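You operate a simulated robot arm through the tools that you are given. There is no shell and no other tool. Be economical: measure what you need, move in short steps, check, and stop when the job is done.

You are at the controls of a simulated robot arm. One attempt, no reset.

Task
Take the slide block and leave it on the orange wiper. Then take the green tin and put it on top of the black filter. Then take the tube from the ledge of the winders and leave it in the inside of the hopper. Then turn the winder two length knob to 6 km. Then turn the winder one tension knob to 25 cN. Then shut the housing door. Then fetch the card from the free end of the bobbin rack and set it on the top of the packing table. Then put the cone on the top of the board stand away on the top of the cooling stand. Then open the right drawer of the test bench, fetch the wax ring from the top of the board stand and set it in the inside the right drawer of the test bench and shut the drawer again. Then turn the wax dial to 3. Then take the yellow filter on the top of the workbench and put it away on the top of the parts bench. Then pull the winder three gate open. The order counts. Set down upright: cone.

Only the result counts: the job must be done as asked and must still hold three seconds after the hand-in. Knocking over, shifting, dropping, spilling or breaking anything else fails it.

Robot
A 7-joint arm with a two-finger gripper on a trunk, on a base that drives. Base frame: it is fixed to the floor where the robot stands at the start and does not move with it; the origin is under the middle of the robot, x ahead of it, y to its left, z up; the surface under the hand at the start is at about z = 0.8. Lengths are in m, angles in degrees, forces in N, time in s.
With the tool pointing down near the work surface it reaches from about 0.16 to 0.72 m from the robot's upright axis, wherever it stands. Its first joint turns from -143.0 to 143.0 degrees. Places, roughly: black filter (7x7x5 cm) [2.2, -0.5, 0.4]; card [1, 1.75, 0.25]; cone [4.5, 0.75, 0.75]; green tin [2.25, -0.75, 0.5]; housing door [2, 1.3, 0.9]; inside of the hopper [2, 2.9, 0.9]; inside the right drawer of the test bench [6.9, 4.1, 0.8]; orange wiper (8x8x2 cm) [0.6, 0, 0.4]; right drawer of the test bench [6.8, 4.1, 0.8]; slide block (5x4x4 cm) [0.5, -0.1, 0.4]; top of the cooling stand [4.8, 4.6, 0.8]; top of the packing table [4.7, 2.2, 0.8]; top of the parts bench [7, 1.9, 0.9]; tube (3x3x23 cm) [2.2, -1.1, 0.5]; wax dial [6.9, -2.1, 0.9]; wax ring (4x4x4 cm) [4.6, 0.6, 0.8]; winder one tension knob [2.1, -1.8, 0.8]; winder three gate [2.1, -1.1, 0.8]; winder two length knob [2.1, -1.4, 0.9]; yellow filter (7x7x5 cm) [7, -2.1, 0.9]. Payload 2.45 kg.
The tool frame sits at the grasp point between the pads (the TCP): z along the fingers, y along the line on which they close. The tips reach 0.026 m beyond it. The gripper opens to 0.096 m. The gripper's body begins 0.069 m behind the TCP.
Orientation is that of the tool frame in the base frame, as a unit quaternion [w, x, y, z]. With the fingers straight down and closing along the base's y, the tool's x points along the base's -x, its y along +y and its z along -z.

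Tools
- The arm moves only by the tool step_arm. Its argument "steps" is a list that holds one entry, the list of rows, each a list of 6 numbers: the shift along the base's x, y, z in cm, then the turn, a rotation vector about the base's x, y, z in degrees. In form: [[[dx, dy, dz, wx, wy, wz], ...]]. A call has 1 to 10 rows; each row is the pose to reach, as a shift and turn from the pose commanded when the call began. "claw" is the closure in counts, from 0 (fully open) to 255 (shut), set as the call begins (left out, the last holds). Rows are played at 5 a second. More than 0.05 m and 8.6 degrees between two rows, or a gripper value outside its range, and nothing of the call is played. A pose out of reach is approached as far as the arm can. The call stops where the force on the tool passes 40 N (or 10 N more than at its start, if that is more) or the arm is blocked; 0.2 s more then pass. Each finger halts on what it meets, pressing with about 38 N; the grip force reading is that of the motor and also rises with nothing between the fingers. The clock runs only during rows and for 0.2 s after the last one: add rows that repeat a pose to give the fingers time. It gives the time, the measured TCP pose, the force on the tool (base axes), the opening and the grip force at its end, in the units of the frame above (readings bear some noise), with the torque about the TCP (base axes, N m) and any sound that the robot's microphone picked up.
- Cameras (640 x 400 px; columns grow to the right, rows downward): "scene" is now at [0.0212, 0.1295, 1.3111]; the picture's right is [-0.59, -0.81, 0.00], its down [-0.47, 0.34, -0.81] and it looks along [0.66, -0.48, -0.58] (base axes); focal length 268 px, centre (320, 200). "wrist" rides on the gripper at [0.082, 0.003, -0.098] in the tool frame; the picture's right is [-0.04, 1.00, 0.00], its down [-0.73, -0.03, -0.68] and it looks along [-0.68, -0.03, 0.73] (tool axes); focal length 256 px, centre (320, 200). There is no depth. A picture from a camera that has moved, and an enlarged one, comes with that camera's place and axes in the base frame and with its lens.
- capture(camera): a new picture of that camera. No time passes.
- raise_lower(by): slides the trunk up (or, below 0, down) by that many m; the arm and the scene camera ride with it, the base frame stays. It gives what a move gives, with no picture.
- base_move(legs): drives the robot by 1 to 6 legs, each [ahead, turn to the left] in m and degrees, along the robot's own axes; the way and the turn of a leg run together, so that a leg with both is an arc; at most 1.5 m and 180 degrees a leg. The arm and the cameras ride along, it lands a little off, and it stops where it bumps. It gives what a move gives.
- head_to(pan, tilt): turns the head with the scene camera to pan (to the left, within 155 degrees either way) and tilt (down, from -29 to 69), counted from straight ahead of the robot. It gives what a move gives.
- inspect(camera, box): a new picture of the part [left, top, right, bottom] of that camera's present view, enlarged. No time passes.
- finish_job(): hands the job in; it is judged then, once.

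Go step by step. Nothing tells you exact positions but the pictures and the camera data: compare them with the known pose of the tool, close in by small moves and look again before you grip or let go. The budget is 535 turns and 326 pictures, counting those below and the enlarged ones. Unless the task says otherwise, let go and move clear before handing in, and close with one line.

The tools are called after "Emit:" as a command line: name --argument value ..., lists and objects as JSON in quotes. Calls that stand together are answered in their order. step_arm: Moves the arm, as the interface text tells. Its arguments: {"type":"object","properties":{"steps":{"type":"array"},"claw":{"type":"number"}},"required":["steps"]} The other tools are called the same way: raise_lower (by) slides the trunk up or down; base_move (legs) drives the base; head_to (pan, tilt) turns the head that bears the scene camera; capture (camera) takes a picture; inspect (camera, box) takes an enlarged picture of a part of a camera's view; finish_job () hands the job in.

At the start:

```text
clock: 0.0
position: [0.5293, -0.2349, 0.9987]
orientation: [0.0, 0.0, 1.0, 0.0]
ft_force: [-0.2, -1.0, -0.2]
ft_torque: [-0.01, 0.0, -0.03]
grip_width: 0.0961
grip_force: 0.0
trunk travel left (down, up): [-0.343, 0.297]
robot x, y, heading: [-0.0012, -0.0007, -0.0]
head pan, tilt: [-36.0, 35.5]
```

scene: 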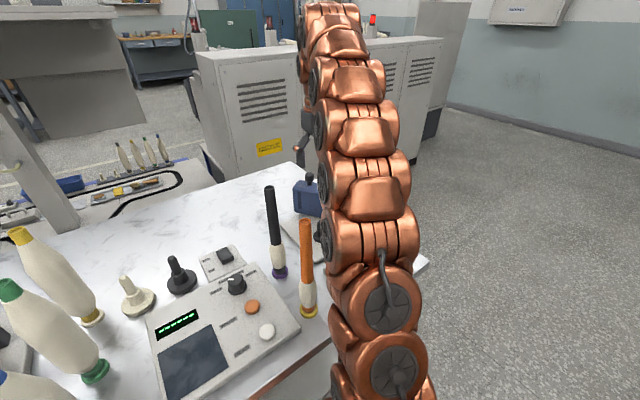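
wrist: 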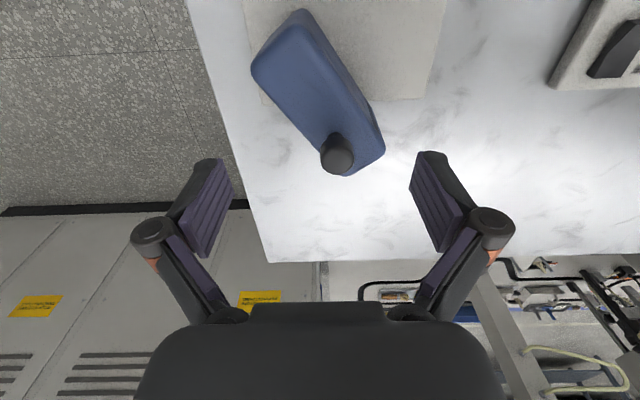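

I see a table with various items and the machines ahead; the slide block and the wiper should be low (z≈0.4), perhaps on a shelf under the table. I'll look around first.

Emit:
head_to --pan 0 --tilt 50

Emit:
capture --camera "scene"

Emit:
head_to --pan 0 --tilt 10

Emit:
capture --camera "scene"

```text
clock: 1.0
position: [0.5289, -0.2348, 1.0009]
orientation: [0.0, -0.001, 1.0, 0.0]
ft_force: [0.6, 0.8, 0.0]
ft_torque: [0.01, -0.02, -0.01]
grip_width: 0.0962
grip_force: 0.1
trunk travel left (down, up): [-0.343, 0.297]
robot x, y, heading: [0.0001, -0.0009, 0.1]
head pan, tilt: [0.0, 50.0]
```

```text
323 pictures are left
camera scene: at [0.0272, 0.1811, 1.2901], right [0.0, -1.0, 0.0], down [-0.77, 0.0, -0.64], along [0.64, 0.0, -0.77], focal length 268 px, centre (320, 200)
```

scene: 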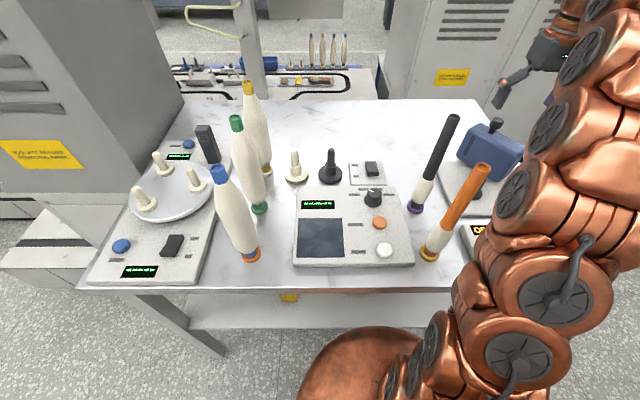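

```text
clock: 2.1
position: [0.5287, -0.2351, 0.9999]
orientation: [0.0, 0.0, 1.0, -0.001]
ft_force: [-0.7, -0.4, -0.3]
ft_torque: [0.01, -0.01, 0.01]
grip_width: 0.0961
grip_force: 0.0
trunk travel left (down, up): [-0.343, 0.297]
robot x, y, heading: [0.0021, -0.0021, -0.0]
head pan, tilt: [0.0, 10.0]
```

```text
322 pictures are left
camera scene: at [0.0432, 0.1812, 1.3519], right [0.0, -1.0, 0.0], down [-0.17, 0.0, -0.98], along [0.98, 0.0, -0.17], focal length 268 px, centre (320, 200)
```

scene: 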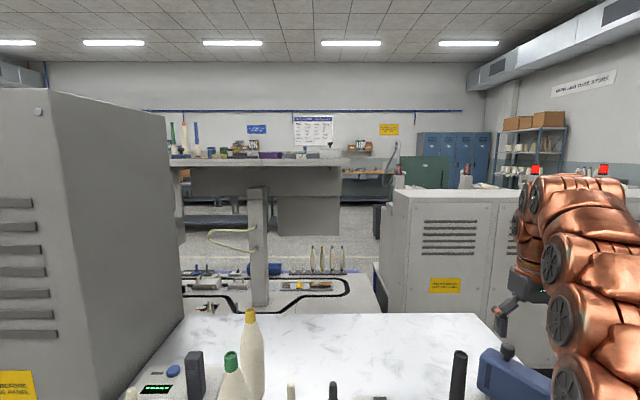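

The table has a lower shelf where the first objects should be. I'll back off and lower the trunk to look under the table.

Emit:
base_move --legs '[[-0.8, 0]]'

Emit:
raise_lower --by -0.34

Emit:
head_to --pan -10 --tilt 22

Emit:
capture --camera "scene"

Emit:
capture --camera "wrist"

```text
clock: 6.3
position: [-0.2558, -0.233, 1.0002]
orientation: [0.0, -0.003, 1.0, -0.001]
ft_force: [0.5, 0.3, 0.7]
ft_torque: [-0.02, 0.0, -0.04]
grip_width: 0.0961
grip_force: 0.0
trunk travel left (down, up): [-0.343, 0.297]
robot x, y, heading: [-0.7866, -0.0064, 0.3]
head pan, tilt: [0.0, 10.0]
```

```text
clock: 9.7
position: [-0.2552, -0.2337, 0.6604]
orientation: [0.0, -0.002, 1.0, 0.0]
ft_force: [0.5, 0.5, 0.3]
ft_torque: [0.02, -0.03, -0.02]
grip_width: 0.096
grip_force: 0.0
trunk travel left (down, up): [-0.003, 0.637]
robot x, y, heading: [-0.7856, 0.0001, 0.1]
head pan, tilt: [0.0, 10.0]
```

```text
clock: 10.4
position: [-0.2557, -0.2339, 0.6599]
orientation: [0.0, -0.002, 1.0, 0.0]
ft_force: [-0.3, 0.1, 0.3]
ft_torque: [-0.03, 0.01, 0.01]
grip_width: 0.0959
grip_force: 0.1
trunk travel left (down, up): [-0.003, 0.637]
robot x, y, heading: [-0.7881, -0.0012, 0.3]
head pan, tilt: [-10.0, 22.0]
```

```text
321 pictures are left
camera scene: at [-0.7455, 0.1633, 0.9925], right [-0.17, -0.99, 0.0], down [-0.37, 0.06, -0.93], along [0.91, -0.16, -0.37], focal length 268 px, centre (320, 200)
```

scene: 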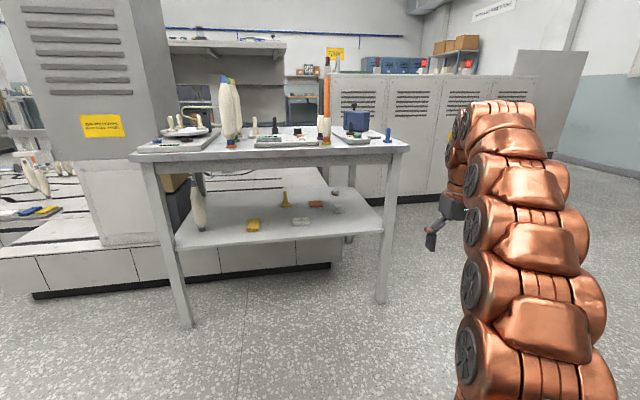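

```text
320 pictures are left
camera wrist: at [-0.3373, -0.2306, 0.7579], right [0.03, 1.0, 0.0], down [0.73, -0.03, 0.68], along [0.68, -0.02, -0.73], focal length 256 px, centre (320, 200)
```

wrist: 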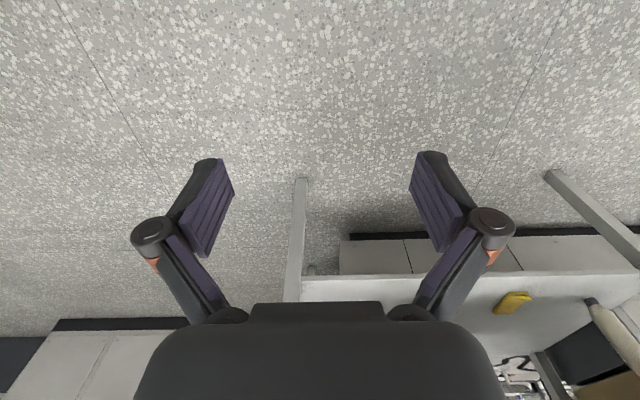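

Emit:
inspect --camera "scene" --box '[160, 160, 400, 260]'

```text
2.67 times, centred on (280, 210) of scene
camera zoom: at [-0.7455, 0.1633, 0.9925], right [-0.17, -0.99, 0.0], down [-0.37, 0.06, -0.93], along [0.91, -0.16, -0.37], focal length 716 px, centre (427, 173)
```

zoom: 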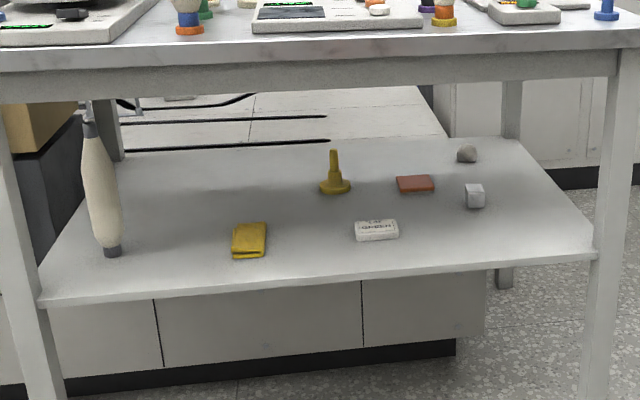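

The slide block (grey cube) is near [0.53,-0.15,0.42], the orange wiper near [0.6,-0.05,0.41] on the lower shelf. I'll need a forward-tilted gripper with the camera on top, so I turn the wrist half around first.

Emit:
step_arm --steps '[[[0, 0, 0, 0, 0, 8.5], [0, 0, 0, 0, 0, 17], [0, 0, 0, 0, 0, 25.5], [0, 0, 0, 0, 0, 34], [0, 0, 0, 0, 0, 42.5], [0, 0, 0, 0, 0, 51], [0, 0, 0, 0, 0, 59.5], [0, 0, 0, 0, 0, 68], [0, 0, 0, 0, 0, 76.5], [0, 0, 0, 0, 0, 85]]]'

Emit:
step_arm --steps '[[[0, 0, 0, 0, 0, 8.5], [0, 0, 0, 0, 0, 17], [0, 0, 0, 0, 0, 25.5], [0, 0, 0, 0, 0, 34], [0, 0, 0, 0, 0, 42.5], [0, 0, 0, 0, 0, 51], [0, 0, 0, 0, 0, 59.5], [0, 0, 0, 0, 0, 68], [0, 0, 0, 0, 0, 76.5], [0, 0, 0, 0, 0, 85]]]'

Emit:
step_arm --steps '[[[0, 0, 0, 0, 0, 8.5], [0, 0, 0, 0, 0, 10]]]'

Emit:
step_arm --steps '[[[0, 0, 0, 0, -8.5, 0], [0, 0, 0, 0, -17, 0], [0, 0, 0, 0, -25.5, 0], [0, 0, 0, 0, -34, 0], [0, 0, 0, 0, -42.5, 0], [0, 0, 0, 0, -51, 0], [0, 0, 0, 0, -59.5, 0], [0, 0, 0, 0, -60, 0]]]'

Emit:
capture --camera "scene"

```text
clock: 12.6
position: [-0.2558, -0.2337, 0.6592]
orientation: [0.001, -0.679, 0.734, 0.0]
ft_force: [0.7, -0.9, 0.1]
ft_torque: [0.02, 0.01, -0.03]
grip_width: 0.0961
grip_force: 0.0
trunk travel left (down, up): [-0.003, 0.637]
robot x, y, heading: [-0.7867, 0.0008, 0.4]
head pan, tilt: [-10.0, 22.0]
```

```text
clock: 15.0
position: [-0.3841, -0.3303, 0.5963]
orientation: [0.031, 0.963, -0.265, -0.02]
ft_force: [-0.2, 0.8, -0.8]
ft_torque: [0.02, 0.02, 0.01]
grip_width: 0.0962
grip_force: 0.0
out of reach, approached as far as the arm can: row 8, 9, 10
trunk travel left (down, up): [-0.003, 0.637]
robot x, y, heading: [-0.7858, -0.0038, 0.3]
head pan, tilt: [-10.0, 22.0]
stopped in row 10: the arm was blocked; the commanded pose is now the measured one
```

```text
clock: 15.6
position: [-0.3906, -0.3091, 0.5809]
orientation: [0.033, 0.983, -0.181, -0.017]
ft_force: [0.2, -0.2, 0.2]
ft_torque: [-0.04, 0.02, 0.0]
grip_width: 0.096
grip_force: 0.1
out of reach, approached as far as the arm can: row 1, 2
trunk travel left (down, up): [-0.003, 0.637]
robot x, y, heading: [-0.7907, -0.0019, 0.3]
head pan, tilt: [-10.0, 22.0]
```

```text
clock: 17.6
position: [-0.3269, -0.2415, 0.5578]
orientation: [-0.086, 0.871, -0.149, 0.46]
ft_force: [-0.2, 0.5, 0.6]
ft_torque: [0.0, 0.0, 0.01]
grip_width: 0.0959
grip_force: 0.1
out of reach, approached as far as the arm can: row 5, 6, 7, 8
trunk travel left (down, up): [-0.003, 0.637]
robot x, y, heading: [-0.782, -0.005, 0.6]
head pan, tilt: [-10.0, 22.0]
stopped in row 8: the arm was blocked; the commanded pose is now the measured one
```

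```text
318 pictures are left
camera scene: at [-0.7376, 0.1619, 0.992], right [-0.17, -0.99, 0.0], down [-0.38, 0.06, -0.92], along [0.91, -0.16, -0.38], focal length 268 px, centre (320, 200)
```

scene: 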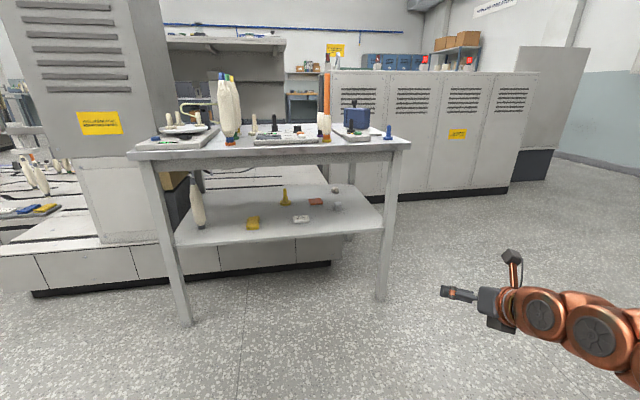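

The arm hit a joint limit but is nearly in the posture I want (camera up, pointing forward-down). I'll correct the remaining roll while extending forward.

Emit:
step_arm --steps '[[[3, 1, 0, -4, -1, 2.5], [6, 2, 0, -8.5, -2, 5], [9, 3, 0, -12, -3, 7.5], [12, 4, 0, -17, -4.3, 10], [15, 5, 0, -17, -4.3, 10], [18, 6, 0, -17, -4.3, 10]]]'

Emit:
capture --camera "scene"

```text
clock: 19.0
position: [-0.1542, -0.1836, 0.5637]
orientation: [0.002, 0.863, 0.001, 0.505]
ft_force: [0.1, -0.6, 0.3]
ft_torque: [0.01, 0.0, 0.01]
grip_width: 0.096
grip_force: 0.1
trunk travel left (down, up): [-0.003, 0.637]
robot x, y, heading: [-0.7892, -0.0062, 0.4]
head pan, tilt: [-10.0, 22.0]
```

```text
317 pictures are left
camera scene: at [-0.7456, 0.1633, 0.9924], right [-0.17, -0.99, 0.0], down [-0.37, 0.06, -0.93], along [0.91, -0.16, -0.37], focal length 268 px, centre (320, 200)
```

scene: 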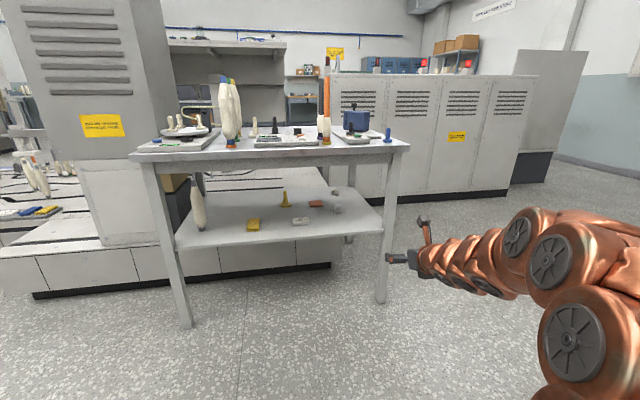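

Orientation is exact now. I'll extend a bit more toward full reach and look through the wrist camera.

Emit:
step_arm --steps '[[[4, 1, 0, 0, 0, 0], [8, 2, 0, 0, 0, 0], [12, 3, 0, 0, 0, 0], [15, 4, 0, 0, 0, 0]]]'

Emit:
capture --camera "scene"

Emit:
capture --camera "wrist"

```text
clock: 20.0
position: [-0.0024, -0.1439, 0.568]
orientation: [0.001, 0.863, 0.001, 0.505]
ft_force: [-0.7, -0.2, -0.9]
ft_torque: [0.02, 0.04, 0.01]
grip_width: 0.0961
grip_force: 0.1
trunk travel left (down, up): [-0.003, 0.637]
robot x, y, heading: [-0.7866, -0.005, 0.2]
head pan, tilt: [-10.0, 22.0]
```

```text
316 pictures are left
camera scene: at [-0.7456, 0.1633, 0.9924], right [-0.17, -0.99, 0.0], down [-0.37, 0.06, -0.93], along [0.91, -0.16, -0.37], focal length 268 px, centre (320, 200)
```

scene: 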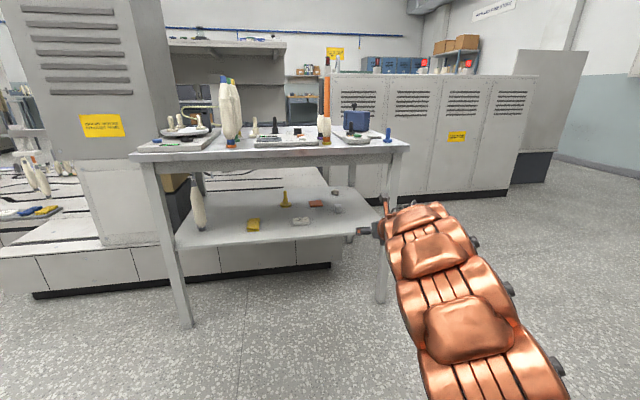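

```text
315 pictures are left
camera wrist: at [-0.0481, -0.1463, 0.6866], right [-0.02, -1.0, -0.03], down [-0.95, 0.03, -0.31], along [0.31, 0.02, -0.95], focal length 256 px, centre (320, 200)
```

wrist: 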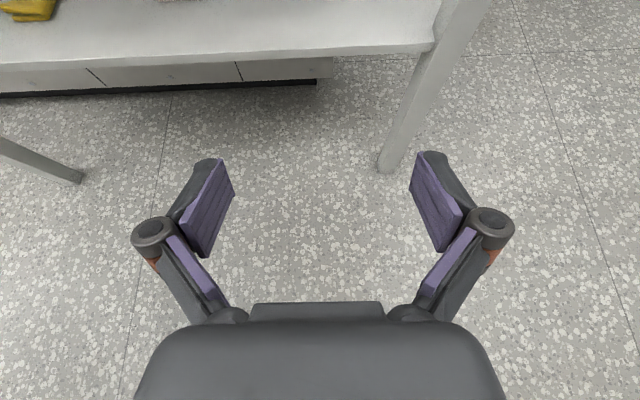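

Good posture. I'll lower to z≈0.51 and drive forward in under the table partly, then look again.

Emit:
step_arm --steps '[[[0, 0, -3, 0, 0, 0], [0, 0, -6, 0, 0, 0]]]'

Emit:
base_move --legs '[[0.28, 0]]'

Emit:
capture --camera "scene"

Emit:
capture --camera "wrist"

```text
clock: 20.6
position: [-0.0034, -0.1446, 0.5083]
orientation: [0.003, 0.863, 0.001, 0.506]
ft_force: [0.1, -0.5, 0.5]
ft_torque: [0.0, 0.01, 0.01]
grip_width: 0.096
grip_force: 0.0
trunk travel left (down, up): [-0.003, 0.637]
robot x, y, heading: [-0.7873, -0.0008, 0.5]
head pan, tilt: [-10.0, 22.0]
```

```text
clock: 22.6
position: [0.282, -0.1435, 0.5086]
orientation: [0.003, 0.863, 0.0, 0.506]
ft_force: [-0.1, -0.2, 0.2]
ft_torque: [-0.03, -0.02, 0.0]
grip_width: 0.0964
grip_force: 0.0
trunk travel left (down, up): [-0.003, 0.637]
robot x, y, heading: [-0.503, 0.0008, 0.4]
head pan, tilt: [-10.0, 22.0]
```

```text
314 pictures are left
camera scene: at [-0.4618, 0.1648, 0.9924], right [-0.17, -0.99, 0.0], down [-0.37, 0.06, -0.93], along [0.91, -0.16, -0.37], focal length 268 px, centre (320, 200)
```

scene: 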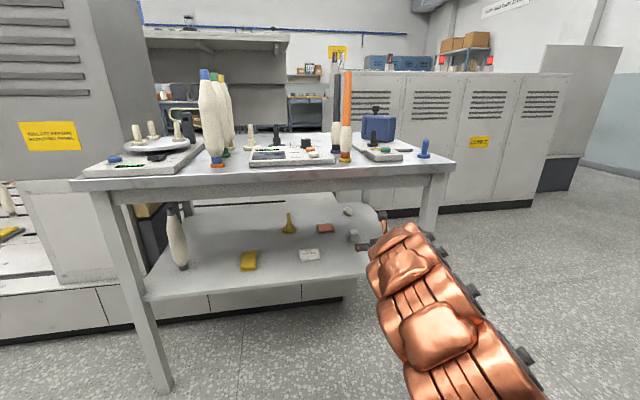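

```text
313 pictures are left
camera wrist: at [0.2357, -0.1451, 0.6273], right [-0.02, -1.0, -0.03], down [-0.95, 0.03, -0.31], along [0.31, 0.02, -0.95], focal length 256 px, centre (320, 200)
```

wrist: 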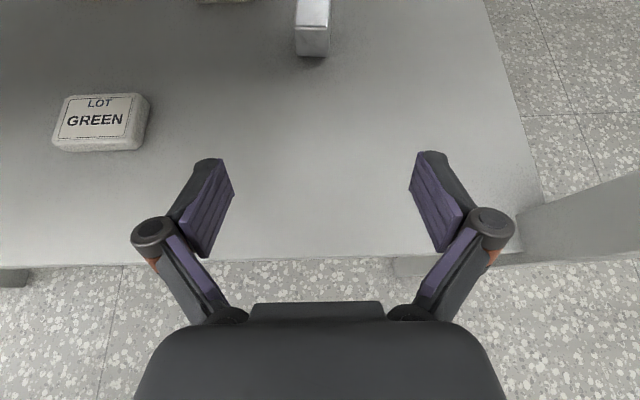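

The slide block lies straight ahead (front face x≈0.48, y≈-0.136). I drive in another 0.17 m.

Emit:
base_move --legs '[[0.16, 0]]'

Emit:
capture --camera "wrist"

Emit:
capture --camera "scene"

```text
clock: 24.0
position: [0.4452, -0.1362, 0.5081]
orientation: [0.001, 0.863, 0.004, 0.506]
ft_force: [0.7, 0.1, -0.3]
ft_torque: [-0.01, -0.01, -0.02]
grip_width: 0.0962
grip_force: 0.0
trunk travel left (down, up): [-0.003, 0.637]
robot x, y, heading: [-0.3413, -0.0009, 0.4]
head pan, tilt: [-10.0, 22.0]
```

```text
312 pictures are left
camera wrist: at [0.4002, -0.1382, 0.6273], right [-0.01, -1.0, -0.03], down [-0.95, 0.02, -0.31], along [0.31, 0.02, -0.95], focal length 256 px, centre (320, 200)
```

wrist: 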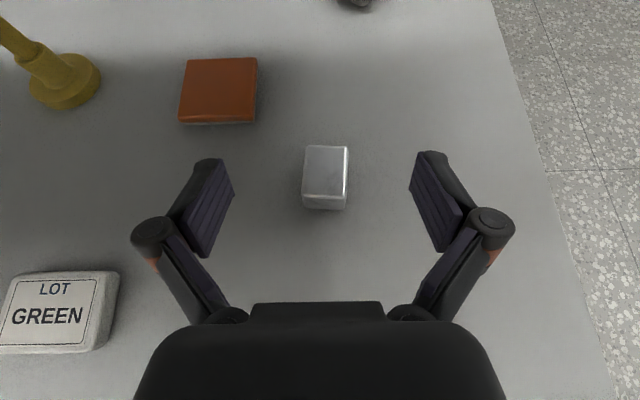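

```text
311 pictures are left
camera scene: at [-0.2996, 0.1665, 0.9924], right [-0.16, -0.99, 0.0], down [-0.37, 0.06, -0.93], along [0.92, -0.15, -0.37], focal length 268 px, centre (320, 200)
```

scene: 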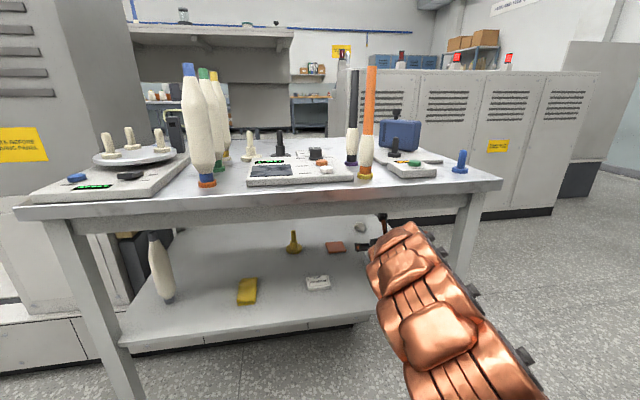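

Block is centred between the fingers. I go lower and a little forward, then check.

Emit:
step_arm --steps '[[[1, 0, -2.5, 0, 0, 0], [2.5, 0, -5, 0, 0, 0]]]'

Emit:
capture --camera "wrist"

```text
clock: 24.6
position: [0.4701, -0.133, 0.4555]
orientation: [0.001, 0.863, 0.004, 0.506]
ft_force: [-0.2, -0.3, -0.1]
ft_torque: [0.0, -0.02, -0.02]
grip_width: 0.0959
grip_force: 0.0
trunk travel left (down, up): [-0.003, 0.637]
robot x, y, heading: [-0.3413, 0.0004, 0.8]
head pan, tilt: [-10.0, 22.0]
```

```text
310 pictures are left
camera wrist: at [0.4252, -0.1356, 0.5756], right [-0.01, -1.0, -0.03], down [-0.95, 0.02, -0.31], along [0.31, 0.02, -0.95], focal length 256 px, centre (320, 200)
```

wrist: 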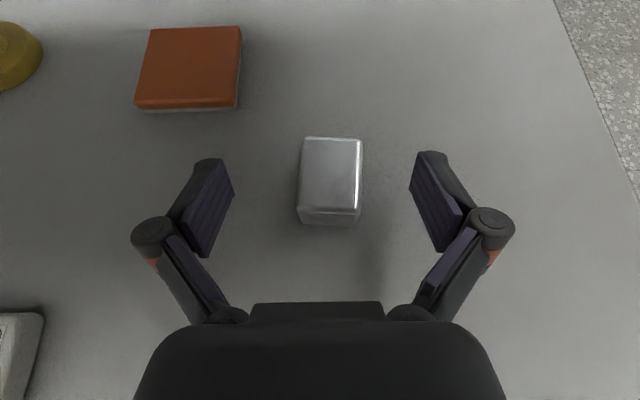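

The block's centre is at about [0.487,-0.139], top z≈0.44. I descend to it.

Emit:
step_arm --steps '[[[0.8, -0.6, -1.5, 0, 0, 0], [1.8, -0.6, -2.9, 0, 0, 0]]]'

Emit:
capture --camera "wrist"

```text
clock: 25.3
position: [0.4895, -0.141, 0.436]
orientation: [0.0, 0.86, 0.003, 0.51]
ft_force: [-12.2, 3.3, 24.9]
ft_torque: [0.34, 0.06, 0.12]
grip_width: 0.0941
grip_force: 15.3
trunk travel left (down, up): [-0.003, 0.637]
robot x, y, heading: [-0.3379, -0.001, 0.7]
head pan, tilt: [-10.0, 22.0]
stopped in row 2: the force on the tool passed its limit at 45 N (the readings are from after the stop); the commanded pose is now the measured one
```

```text
309 pictures are left
camera wrist: at [0.4414, -0.1435, 0.5544], right [-0.02, -1.0, -0.03], down [-0.95, 0.02, -0.32], along [0.32, 0.03, -0.95], focal length 256 px, centre (320, 200)
```

wrist: 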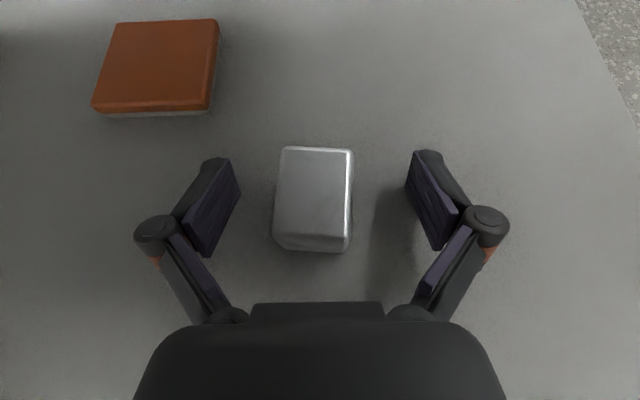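

Fingertips touch the shelf (top ≈0.413). I back off slightly, centre, and close.

Emit:
step_arm --steps '[[[0, 0.3, 0.3, 0, 0, 0]]]'

Emit:
step_arm --steps '[[[0, 0, 0, 0, 0, 0], [0, 0, 0, 0, 0, 0], [0, 0, 0, 0, 0, 0], [0, 0, 0, 0, 0, 0], [0, 0, 0, 0, 0, 0]]]' --claw 255

Emit:
step_arm --steps '[[[0, 0, 2, 0, 0, 0], [0, 0, 5, 0, 0, 0]]]'

Emit:
capture --camera "wrist"

```text
clock: 25.7
position: [0.4877, -0.1402, 0.4346]
orientation: [0.002, 0.86, 0.002, 0.51]
ft_force: [10.4, -2.7, 15.5]
ft_torque: [-0.61, -0.21, 0.51]
grip_width: 0.0958
grip_force: 0.0
trunk travel left (down, up): [-0.003, 0.637]
robot x, y, heading: [-0.3387, 0.0014, 0.7]
head pan, tilt: [-10.0, 22.0]
```

```text
clock: 26.4
position: [0.4899, -0.135, 0.4419]
orientation: [-0.002, 0.858, 0.003, 0.514]
ft_force: [-7.2, 6.2, 33.7]
ft_torque: [0.39, -0.42, 0.05]
grip_width: 0.047
grip_force: 13.7
trunk travel left (down, up): [-0.003, 0.637]
robot x, y, heading: [-0.3405, -0.0006, 0.8]
head pan, tilt: [-10.0, 22.0]
stopped in row 3: the force on the tool passed its limit at 54 N (the readings are from after the stop); the commanded pose is now the measured one
```

```text
clock: 27.0
position: [0.4895, -0.1364, 0.4883]
orientation: [-0.001, 0.86, 0.003, 0.51]
ft_force: [0.2, 0.2, -1.8]
ft_torque: [0.0, -0.02, 0.0]
grip_width: 0.0323
grip_force: 38.0
trunk travel left (down, up): [-0.003, 0.637]
robot x, y, heading: [-0.3354, 0.0026, 0.8]
head pan, tilt: [-10.0, 22.0]
```

```text
308 pictures are left
camera wrist: at [0.4433, -0.1387, 0.606], right [-0.01, -1.0, -0.03], down [-0.95, 0.02, -0.32], along [0.32, 0.03, -0.95], focal length 256 px, centre (320, 200)
```

wrist: 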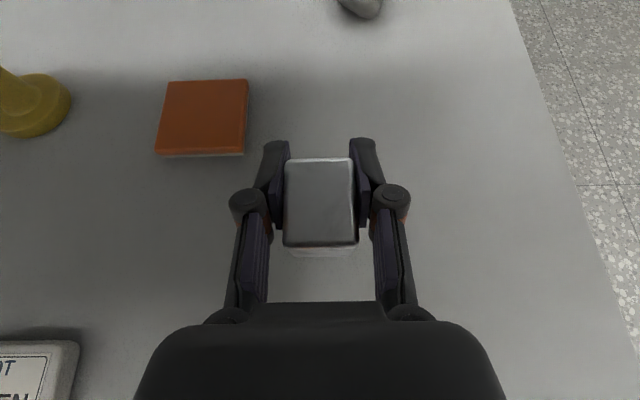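

The block is held. The wiper centre is at about [0.574,-0.039]; I move over it at the current height.

Emit:
step_arm --steps '[[[0.5, 3.5, 0.3, 0, 0, 0], [2, 7, 0.5, 0, 0, 0], [4, 9.6, 0.5, 0, 0, 0], [6.5, 9.6, 0.5, 0, 0, 0], [9, 9.6, 0.5, 0, 0, 0]]]'

Emit:
capture --camera "wrist"

Emit:
capture --camera "scene"

```text
clock: 28.2
position: [0.5795, -0.04, 0.4908]
orientation: [-0.003, 0.86, 0.002, 0.51]
ft_force: [0.7, -0.4, 0.3]
ft_torque: [0.01, 0.0, 0.04]
grip_width: 0.0325
grip_force: 37.8
trunk travel left (down, up): [-0.003, 0.637]
robot x, y, heading: [-0.3428, 0.0016, 0.6]
head pan, tilt: [-10.0, 22.0]
```

```text
307 pictures are left
camera wrist: at [0.533, -0.0443, 0.6096], right [-0.01, -1.0, -0.04], down [-0.95, 0.02, -0.32], along [0.32, 0.03, -0.95], focal length 256 px, centre (320, 200)
```

wrist: 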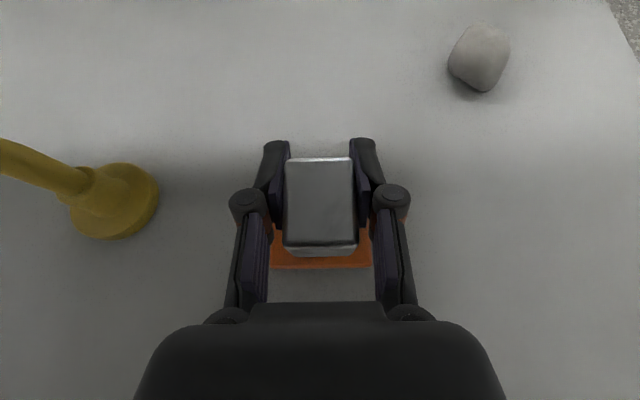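

```text
306 pictures are left
camera scene: at [-0.3003, 0.1666, 0.9924], right [-0.16, -0.99, 0.0], down [-0.37, 0.06, -0.93], along [0.92, -0.15, -0.37], focal length 268 px, centre (320, 200)
```

scene: 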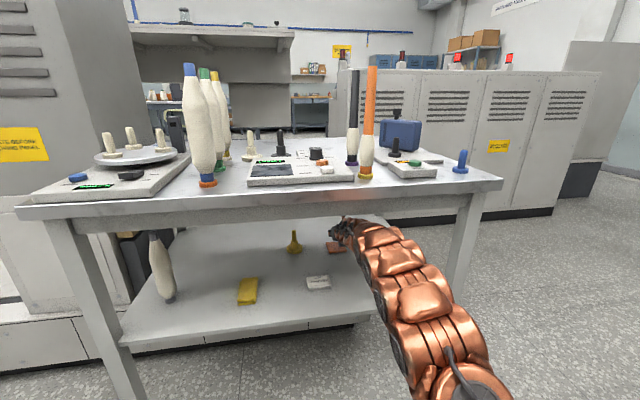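

Aligned in y; a centimetre more in x, then I lower the block onto the wiper.

Emit:
step_arm --steps '[[[1, 0, 0, 0, 0, 0], [1, 0, -1.5, 0, 0, 0], [1, 0, -2.2, 0, 0, 0]]]'

Emit:
step_arm --steps '[[[0, 0, -0.3, 0, 0, 0], [0, 0, -0.5, 0, 0, 0], [0, 0, -0.7, 0, 0, 0], [0, 0, -0.9, 0, 0, 0]]]'

Emit:
capture --camera "wrist"

```text
clock: 29.0
position: [0.5904, -0.0413, 0.4692]
orientation: [-0.001, 0.86, 0.003, 0.511]
ft_force: [-0.3, -0.2, -1.6]
ft_torque: [-0.01, -0.01, -0.02]
grip_width: 0.0325
grip_force: 38.0
trunk travel left (down, up): [-0.003, 0.637]
robot x, y, heading: [-0.3368, -0.0011, 0.9]
head pan, tilt: [-10.0, 22.0]
```

```text
clock: 30.0
position: [0.5901, -0.0413, 0.4595]
orientation: [-0.001, 0.86, 0.003, 0.511]
ft_force: [-0.4, 0.7, -1.7]
ft_torque: [0.02, 0.0, 0.02]
grip_width: 0.0327
grip_force: 38.1
trunk travel left (down, up): [-0.003, 0.637]
robot x, y, heading: [-0.3425, 0.0028, 0.8]
head pan, tilt: [-10.0, 22.0]
```

```text
305 pictures are left
camera wrist: at [0.5432, -0.044, 0.5785], right [-0.01, -1.0, -0.03], down [-0.95, 0.02, -0.32], along [0.32, 0.03, -0.95], focal length 256 px, centre (320, 200)
```

wrist: 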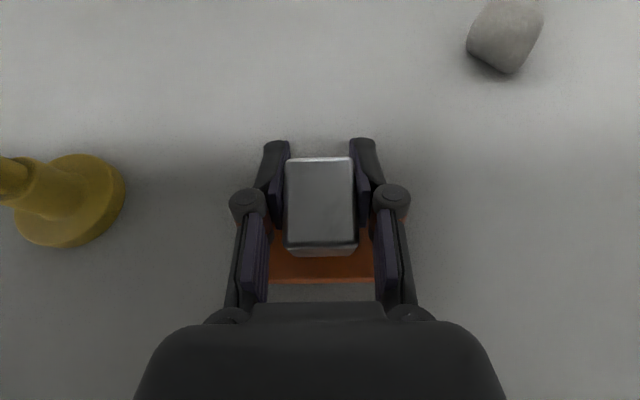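

Well centred; keep lowering till contact.

Emit:
step_arm --steps '[[[0, 0, -0.2, 0, 0, 0], [0, 0, -0.4, 0, 0, 0], [0, 0, -0.6, 0, 0, 0]]]'

```text
clock: 30.8
position: [0.5892, -0.0424, 0.4563]
orientation: [-0.001, 0.86, 0.003, 0.511]
ft_force: [-0.9, -0.7, 6.3]
ft_torque: [0.05, -0.09, 0.03]
grip_width: 0.0324
grip_force: 37.6
trunk travel left (down, up): [-0.003, 0.637]
robot x, y, heading: [-0.3388, 0.0022, 0.7]
head pan, tilt: [-10.0, 22.0]
```

Contact made. Release partially and rise.

Emit:
step_arm --steps '[[[0, 0, 0, 0, 0, 0], [0, 0, 0, 0, 0, 0], [0, 0, 0, 0, 0, 0], [0, 0, 0, 0, 0, 0]]]' --claw 110

Emit:
step_arm --steps '[[[0, 0, 2, 0, 0, 0], [-1, 0, 5, 0, 0, 0], [-5, -1, 6, 0, 0, 0], [-9, -2, 6, 0, 0, 0]]]'

Emit:
capture --camera "wrist"

```text
clock: 31.8
position: [0.5891, -0.0416, 0.4542]
orientation: [-0.001, 0.86, 0.003, 0.511]
ft_force: [1.0, 0.2, 6.1]
ft_torque: [0.03, -0.16, 0.01]
grip_width: 0.0541
grip_force: 0.0
trunk travel left (down, up): [-0.003, 0.637]
robot x, y, heading: [-0.3393, 0.0015, 1.0]
head pan, tilt: [-10.0, 22.0]
```

```text
clock: 32.8
position: [0.495, -0.0634, 0.5113]
orientation: [0.011, 0.863, 0.023, 0.504]
ft_force: [1.7, 0.0, 2.2]
ft_torque: [0.08, 0.24, -0.09]
grip_width: 0.0543
grip_force: 0.1
trunk travel left (down, up): [-0.003, 0.637]
robot x, y, heading: [-0.3385, -0.0008, 0.8]
head pan, tilt: [-10.0, 22.0]
```

```text
304 pictures are left
camera wrist: at [0.4502, -0.0617, 0.6301], right [0.01, -1.0, 0.01], down [-0.95, -0.01, -0.31], along [0.31, 0.0, -0.95], focal length 256 px, centre (320, 200)
```

wrist: 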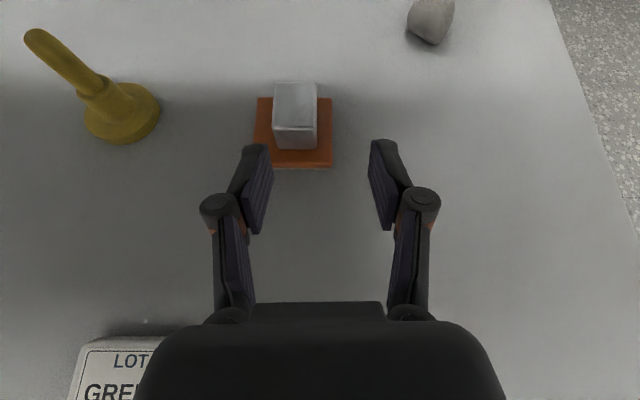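

The slide block sits on the wiper. The orientation shows a slight deviation, maybe light contact; check the arm against the table.

Emit:
capture --camera "scene"

```text
303 pictures are left
camera scene: at [-0.3004, 0.1666, 0.9924], right [-0.16, -0.99, 0.0], down [-0.37, 0.06, -0.93], along [0.92, -0.15, -0.37], focal length 268 px, centre (320, 200)
```

scene: 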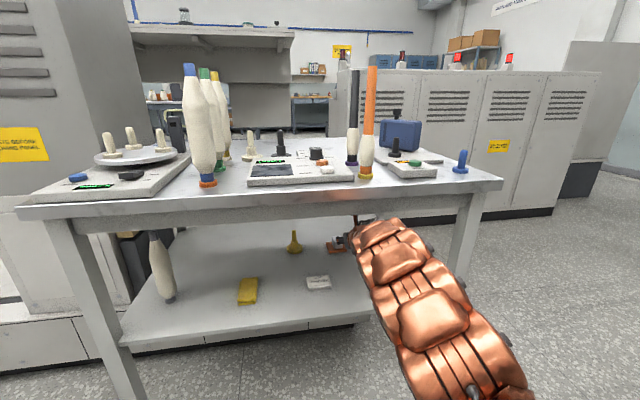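

The camera mast may be brushing the apron; I lower 3 cm and back straight out.

Emit:
step_arm --steps '[[[0, 0, -1.5, 0, 0, 0], [0, 0, -3, 0, 0, 0]]]'

Emit:
base_move --legs '[[-0.55, 0]]'

Emit:
head_to --pan -30 --tilt 12

Emit:
capture --camera "scene"

```text
clock: 33.4
position: [0.4998, -0.0618, 0.4847]
orientation: [-0.001, 0.86, 0.003, 0.51]
ft_force: [0.9, -0.4, -0.3]
ft_torque: [0.01, 0.03, -0.03]
grip_width: 0.0549
grip_force: 0.0
trunk travel left (down, up): [-0.003, 0.637]
robot x, y, heading: [-0.3407, 0.0021, 1.0]
head pan, tilt: [-10.0, 22.0]
```

```text
clock: 36.5
position: [-0.0322, -0.0622, 0.4844]
orientation: [-0.005, 0.86, 0.009, 0.511]
ft_force: [0.1, 0.2, -0.6]
ft_torque: [0.0, -0.02, 0.0]
grip_width: 0.0548
grip_force: 0.0
trunk travel left (down, up): [-0.003, 0.637]
robot x, y, heading: [-0.8734, -0.0104, 1.5]
head pan, tilt: [-10.0, 22.0]
```

```text
clock: 37.3
position: [-0.032, -0.0632, 0.4851]
orientation: [-0.004, 0.86, 0.008, 0.51]
ft_force: [0.1, -0.5, 0.4]
ft_torque: [0.03, 0.0, 0.01]
grip_width: 0.0546
grip_force: 0.1
trunk travel left (down, up): [-0.003, 0.637]
robot x, y, heading: [-0.8712, -0.0107, 1.4]
head pan, tilt: [-30.0, 12.0]
```

```text
302 pictures are left
camera scene: at [-0.8435, 0.1258, 1.0087], right [-0.48, -0.88, 0.0], down [-0.18, 0.1, -0.98], along [0.86, -0.47, -0.21], focal length 268 px, centre (320, 200)
```

scene: 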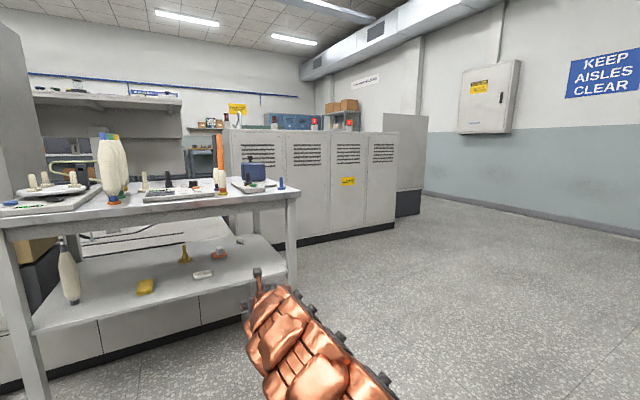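

First task done. Now I raise the trunk and survey for the route around the winders.

Emit:
step_arm --steps '[[[-4, 0, 2, 0, 0, 0], [-8, 0, 4, 0, 0, 0], [-12, 0, 6, 0, 0, 0], [-16, -1, 8, 0, 0, 0], [-20, -2, 10, 0, 0, 0], [-24, -4, 12, 0, 0, 0], [-28, -6, 14, 0, 0, 0], [-32, -8, 16, 0, 0, 0]]]'

Emit:
raise_lower --by 0.63

Emit:
head_to --pan -25 --tilt 20

Emit:
capture --camera "scene"

Emit:
head_to --pan 25 --tilt 15

Emit:
capture --camera "scene"

```text
clock: 39.1
position: [-0.3557, -0.1409, 0.6463]
orientation: [-0.005, 0.861, 0.009, 0.509]
ft_force: [0.2, 0.1, 0.0]
ft_torque: [0.01, -0.01, -0.04]
grip_width: 0.0545
grip_force: 0.0
trunk travel left (down, up): [-0.003, 0.637]
robot x, y, heading: [-0.8674, -0.0101, 1.4]
head pan, tilt: [-30.0, 12.0]
```

```text
refused: 0.63 is not a number from -0.4 to 0.4
```

```text
clock: 39.8
position: [-0.3546, -0.1407, 0.6462]
orientation: [-0.005, 0.86, 0.009, 0.51]
ft_force: [-0.3, 0.5, 0.3]
ft_torque: [-0.02, 0.01, -0.02]
grip_width: 0.055
grip_force: 0.1
trunk travel left (down, up): [-0.003, 0.637]
robot x, y, heading: [-0.8671, -0.011, 1.4]
head pan, tilt: [-25.0, 20.0]
```

```text
301 pictures are left
camera scene: at [-0.8401, 0.1331, 0.9957], right [-0.4, -0.92, 0.0], down [-0.31, 0.14, -0.94], along [0.86, -0.38, -0.34], focal length 268 px, centre (320, 200)
```

scene: 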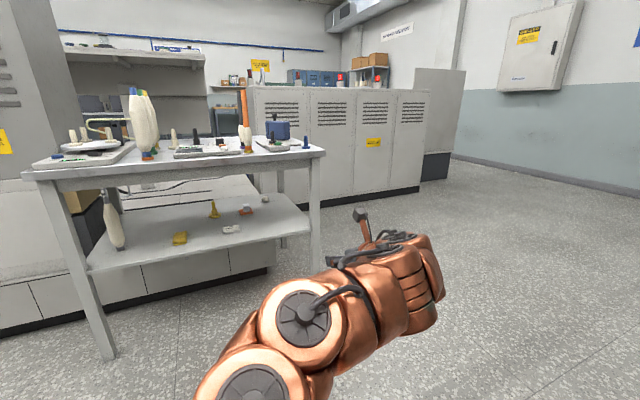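

```text
clock: 41.0
position: [-0.3538, -0.1408, 0.6459]
orientation: [-0.004, 0.86, 0.009, 0.511]
ft_force: [-0.5, 0.1, -0.1]
ft_torque: [-0.01, -0.04, -0.02]
grip_width: 0.0546
grip_force: 0.0
trunk travel left (down, up): [-0.003, 0.637]
robot x, y, heading: [-0.8719, -0.0113, 1.6]
head pan, tilt: [25.0, 15.0]
```

```text
300 pictures are left
camera scene: at [-0.8419, 0.2119, 1.0038], right [0.45, -0.9, 0.0], down [-0.23, -0.12, -0.97], along [0.86, 0.43, -0.26], focal length 268 px, centre (320, 200)
```

scene: 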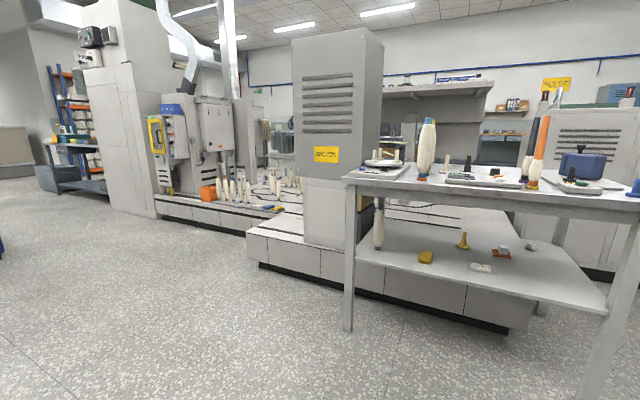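

I'll raise the trunk, then drive round the right end of the winders.

Emit:
raise_lower --by 0.3

Emit:
base_move --legs '[[0, -61], [1.5, 0], [1.3, 0]]'

Emit:
head_to --pan 40 --tilt 15

Emit:
capture --camera "scene"

```text
clock: 44.0
position: [-0.3541, -0.1412, 0.9447]
orientation: [-0.004, 0.86, 0.009, 0.51]
ft_force: [-0.3, 0.4, 0.1]
ft_torque: [-0.02, -0.01, 0.0]
grip_width: 0.0544
grip_force: 0.1
trunk travel left (down, up): [-0.303, 0.337]
robot x, y, heading: [-0.8702, -0.0056, 1.6]
head pan, tilt: [25.0, 15.0]
```

```text
clock: 60.3
position: [0.5556, -3.0025, 0.9456]
orientation: [0.268, 0.733, -0.449, 0.435]
ft_force: [0.8, -0.7, -0.5]
ft_torque: [0.02, 0.01, 0.02]
grip_width: 0.0542
grip_force: 0.0
trunk travel left (down, up): [-0.303, 0.337]
robot x, y, heading: [0.4467, -2.4801, -62.6]
head pan, tilt: [25.0, 15.0]
```

```text
clock: 61.0
position: [0.5551, -3.003, 0.9461]
orientation: [0.267, 0.734, -0.449, 0.435]
ft_force: [0.2, 0.5, -0.1]
ft_torque: [0.01, 0.0, -0.01]
grip_width: 0.0548
grip_force: 0.0
trunk travel left (down, up): [-0.303, 0.337]
robot x, y, heading: [0.4448, -2.4763, -62.5]
head pan, tilt: [40.0, 15.0]
```

```text
299 pictures are left
camera scene: at [0.672, -2.3887, 1.3038], right [-0.38, -0.92, 0.0], down [-0.24, 0.1, -0.97], along [0.89, -0.37, -0.26], focal length 268 px, centre (320, 200)
```

scene: 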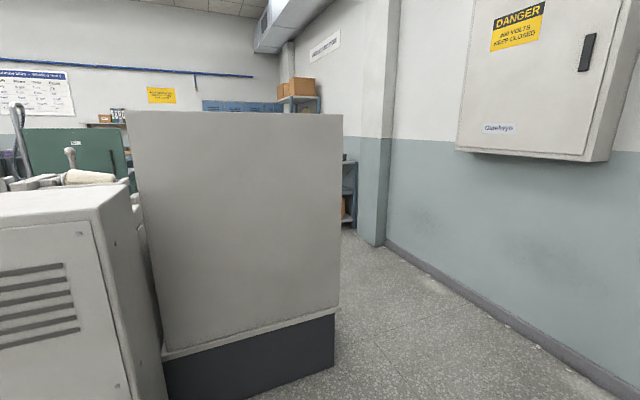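

The passage between the cabinet and wall (y≈-3.55) looks over 1 m wide. I'll go through.

Emit:
base_move --legs '[[0, 14], [1.43, 0], [0, 48.5], [1.2, 0]]'

Emit:
head_to --pan 50 --tilt 15

Emit:
capture --camera "scene"

Emit:
head_to --pan 0 --tilt 15

Emit:
capture --camera "scene"

```text
clock: 77.0
position: [3.1213, -3.6796, 0.9454]
orientation: [-0.006, 0.86, 0.011, 0.51]
ft_force: [0.9, -0.4, -0.3]
ft_torque: [0.03, 0.03, 0.01]
grip_width: 0.0544
grip_force: 0.1
trunk travel left (down, up): [-0.303, 0.337]
robot x, y, heading: [2.6041, -3.5516, 1.8]
head pan, tilt: [40.0, 15.0]
```

```text
clock: 77.7
position: [3.1225, -3.6789, 0.9455]
orientation: [-0.005, 0.86, 0.01, 0.51]
ft_force: [-0.8, 0.3, -0.1]
ft_torque: [0.0, 0.01, -0.02]
grip_width: 0.0545
grip_force: 0.0
trunk travel left (down, up): [-0.303, 0.337]
robot x, y, heading: [2.6051, -3.55, 1.8]
head pan, tilt: [50.0, 15.0]
```

```text
298 pictures are left
camera scene: at [2.6083, -3.2969, 1.3038], right [0.78, -0.62, 0.0], down [-0.16, -0.2, -0.97], along [0.6, 0.76, -0.26], focal length 268 px, centre (320, 200)
```

scene: 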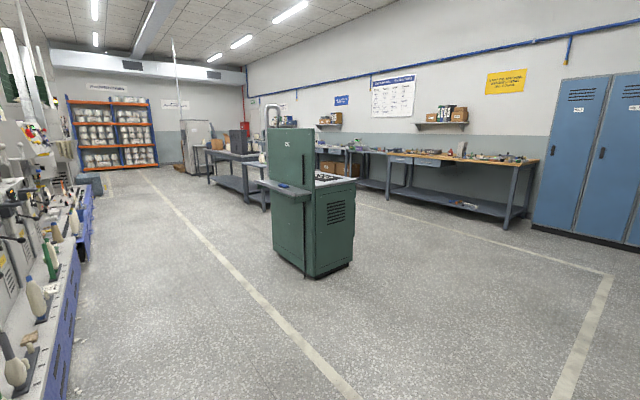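

```text
clock: 78.9
position: [3.1227, -3.6796, 0.9447]
orientation: [-0.006, 0.86, 0.011, 0.51]
ft_force: [0.1, 0.1, -0.3]
ft_torque: [-0.01, 0.02, 0.03]
grip_width: 0.0547
grip_force: 0.1
trunk travel left (down, up): [-0.303, 0.337]
robot x, y, heading: [2.6086, -3.5472, 1.9]
head pan, tilt: [0.0, 15.0]
```

```text
297 pictures are left
camera scene: at [2.6437, -3.3673, 1.3038], right [0.03, -1.0, 0.0], down [-0.26, -0.01, -0.97], along [0.97, 0.03, -0.26], focal length 268 px, centre (320, 200)
```

scene: 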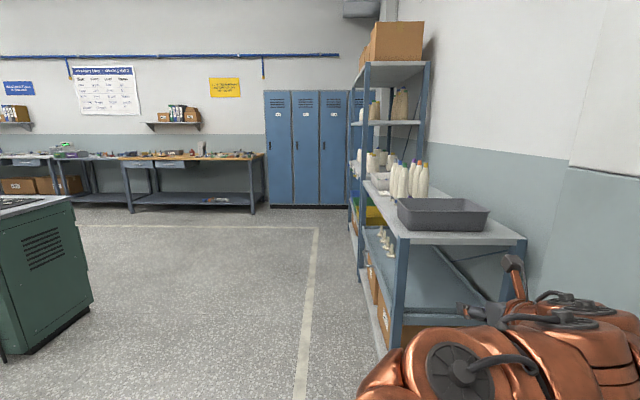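

Now I see the winders' fronts facing +x and a free aisle. I drive up the aisle along x≈3.1 towards y≈-0.8 and look at the winders.

Emit:
base_move --legs '[[0, 70], [1.4, 0], [0, 18], [1.3, 0]]'

Emit:
head_to --pan 90 --tilt 30

Emit:
capture --camera "scene"

```text
clock: 96.2
position: [3.1633, -0.3623, 0.9464]
orientation: [-0.359, 0.611, 0.605, 0.364]
ft_force: [-0.4, -0.3, -0.1]
ft_torque: [-0.01, 0.04, 0.03]
grip_width: 0.0546
grip_force: 0.1
trunk travel left (down, up): [-0.303, 0.337]
robot x, y, heading: [3.0174, -0.8755, 89.8]
head pan, tilt: [0.0, 15.0]
```

```text
clock: 97.9
position: [3.1618, -0.3612, 0.9457]
orientation: [-0.359, 0.611, 0.605, 0.364]
ft_force: [0.3, 0.2, -0.3]
ft_torque: [0.02, 0.01, 0.01]
grip_width: 0.0547
grip_force: 0.1
trunk travel left (down, up): [-0.303, 0.337]
robot x, y, heading: [3.0162, -0.8739, 89.9]
head pan, tilt: [90.0, 30.0]
```

```text
296 pictures are left
camera scene: at [2.7441, -0.9233, 1.2796], right [0.0, 1.0, 0.0], down [0.5, 0.0, -0.87], along [-0.87, 0.0, -0.5], focal length 268 px, centre (320, 200)
```

scene: 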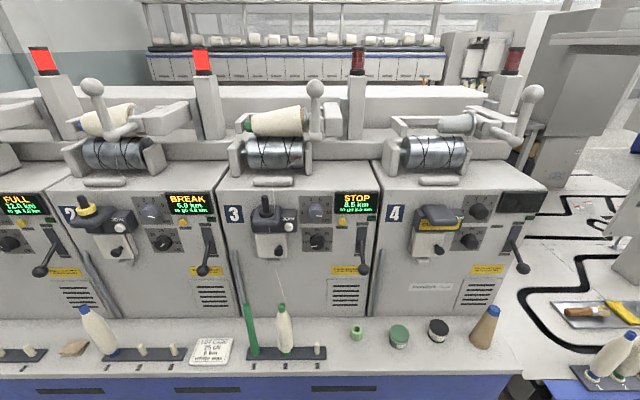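

The winders' ledge holds the green tube in a rack, the green tin and the black filter. I turn to face them and bring the tool back to straight down in its natural orientation.

Emit:
base_move --legs '[[0, 90]]'

Emit:
step_arm --steps '[[[0, 0, 0, 0, -8.5, 0], [0, 0, 0, 0, -17, 0], [0, 0, 0, 0, -25.5, 0], [0, 0, 0, 0, -34, 0], [0, 0, 0, 0, -42.5, 0], [0, 0, 0, 0, -51, 0], [0, 0, 0, 0, -59.5, 0]]]'

Emit:
step_arm --steps '[[[0, 0, 0, 0, 0, -8.5], [0, 0, 0, 0, 0, -17], [0, 0, 0, 0, 0, -25.5], [0, 0, 0, 0, 0, -34], [0, 0, 0, 0, 0, -42.5], [0, 0, 0, 0, 0, -51], [0, 0, 0, 0, 0, -59.5], [0, 0, 0, 0, 0, -68], [0, 0, 0, 0, 0, -76.5], [0, 0, 0, 0, 0, -85]]]'

Emit:
step_arm --steps '[[[0, 0, 0, 0, 0, -8.5], [0, 0, 0, 0, 0, -17], [0, 0, 0, 0, 0, -25.5], [0, 0, 0, 0, 0, -34], [0, 0, 0, 0, 0, -42.5], [0, 0, 0, 0, 0, -51], [0, 0, 0, 0, 0, -59.5], [0, 0, 0, 0, 0, -68], [0, 0, 0, 0, 0, -76.5], [0, 0, 0, 0, 0, -85]]]'

```text
clock: 102.1
position: [2.5048, -0.7299, 0.9455]
orientation: [-0.511, 0.002, 0.86, 0.002]
ft_force: [-0.9, -0.6, 0.6]
ft_torque: [0.03, -0.02, 0.03]
grip_width: 0.0547
grip_force: 0.0
trunk travel left (down, up): [-0.303, 0.337]
robot x, y, heading: [3.0137, -0.8734, -180.0]
head pan, tilt: [90.0, 30.0]
```

```text
clock: 103.7
position: [2.5039, -0.7283, 0.9464]
orientation: [-0.016, 0.002, 1.0, 0.007]
ft_force: [-2.1, 3.2, -3.0]
ft_torque: [-0.26, -0.16, 0.01]
grip_width: 0.0545
grip_force: 0.1
trunk travel left (down, up): [-0.303, 0.337]
robot x, y, heading: [3.0168, -0.8731, -180.1]
head pan, tilt: [90.0, 30.0]
```

```text
clock: 105.9
position: [2.5031, -0.7301, 0.9453]
orientation: [-0.011, 0.677, 0.736, 0.012]
ft_force: [0.4, -0.6, -0.9]
ft_torque: [0.02, -0.02, -0.02]
grip_width: 0.0549
grip_force: 0.0
trunk travel left (down, up): [-0.303, 0.337]
robot x, y, heading: [3.0175, -0.8769, -179.9]
head pan, tilt: [90.0, 30.0]
```

```text
clock: 108.1
position: [2.504, -0.7301, 0.9469]
orientation: [0.001, 0.996, 0.086, 0.017]
ft_force: [0.7, -0.8, 0.3]
ft_torque: [0.01, 0.01, 0.0]
grip_width: 0.0549
grip_force: 0.1
trunk travel left (down, up): [-0.303, 0.337]
robot x, y, heading: [3.0171, -0.8741, -179.8]
head pan, tilt: [90.0, 30.0]
```

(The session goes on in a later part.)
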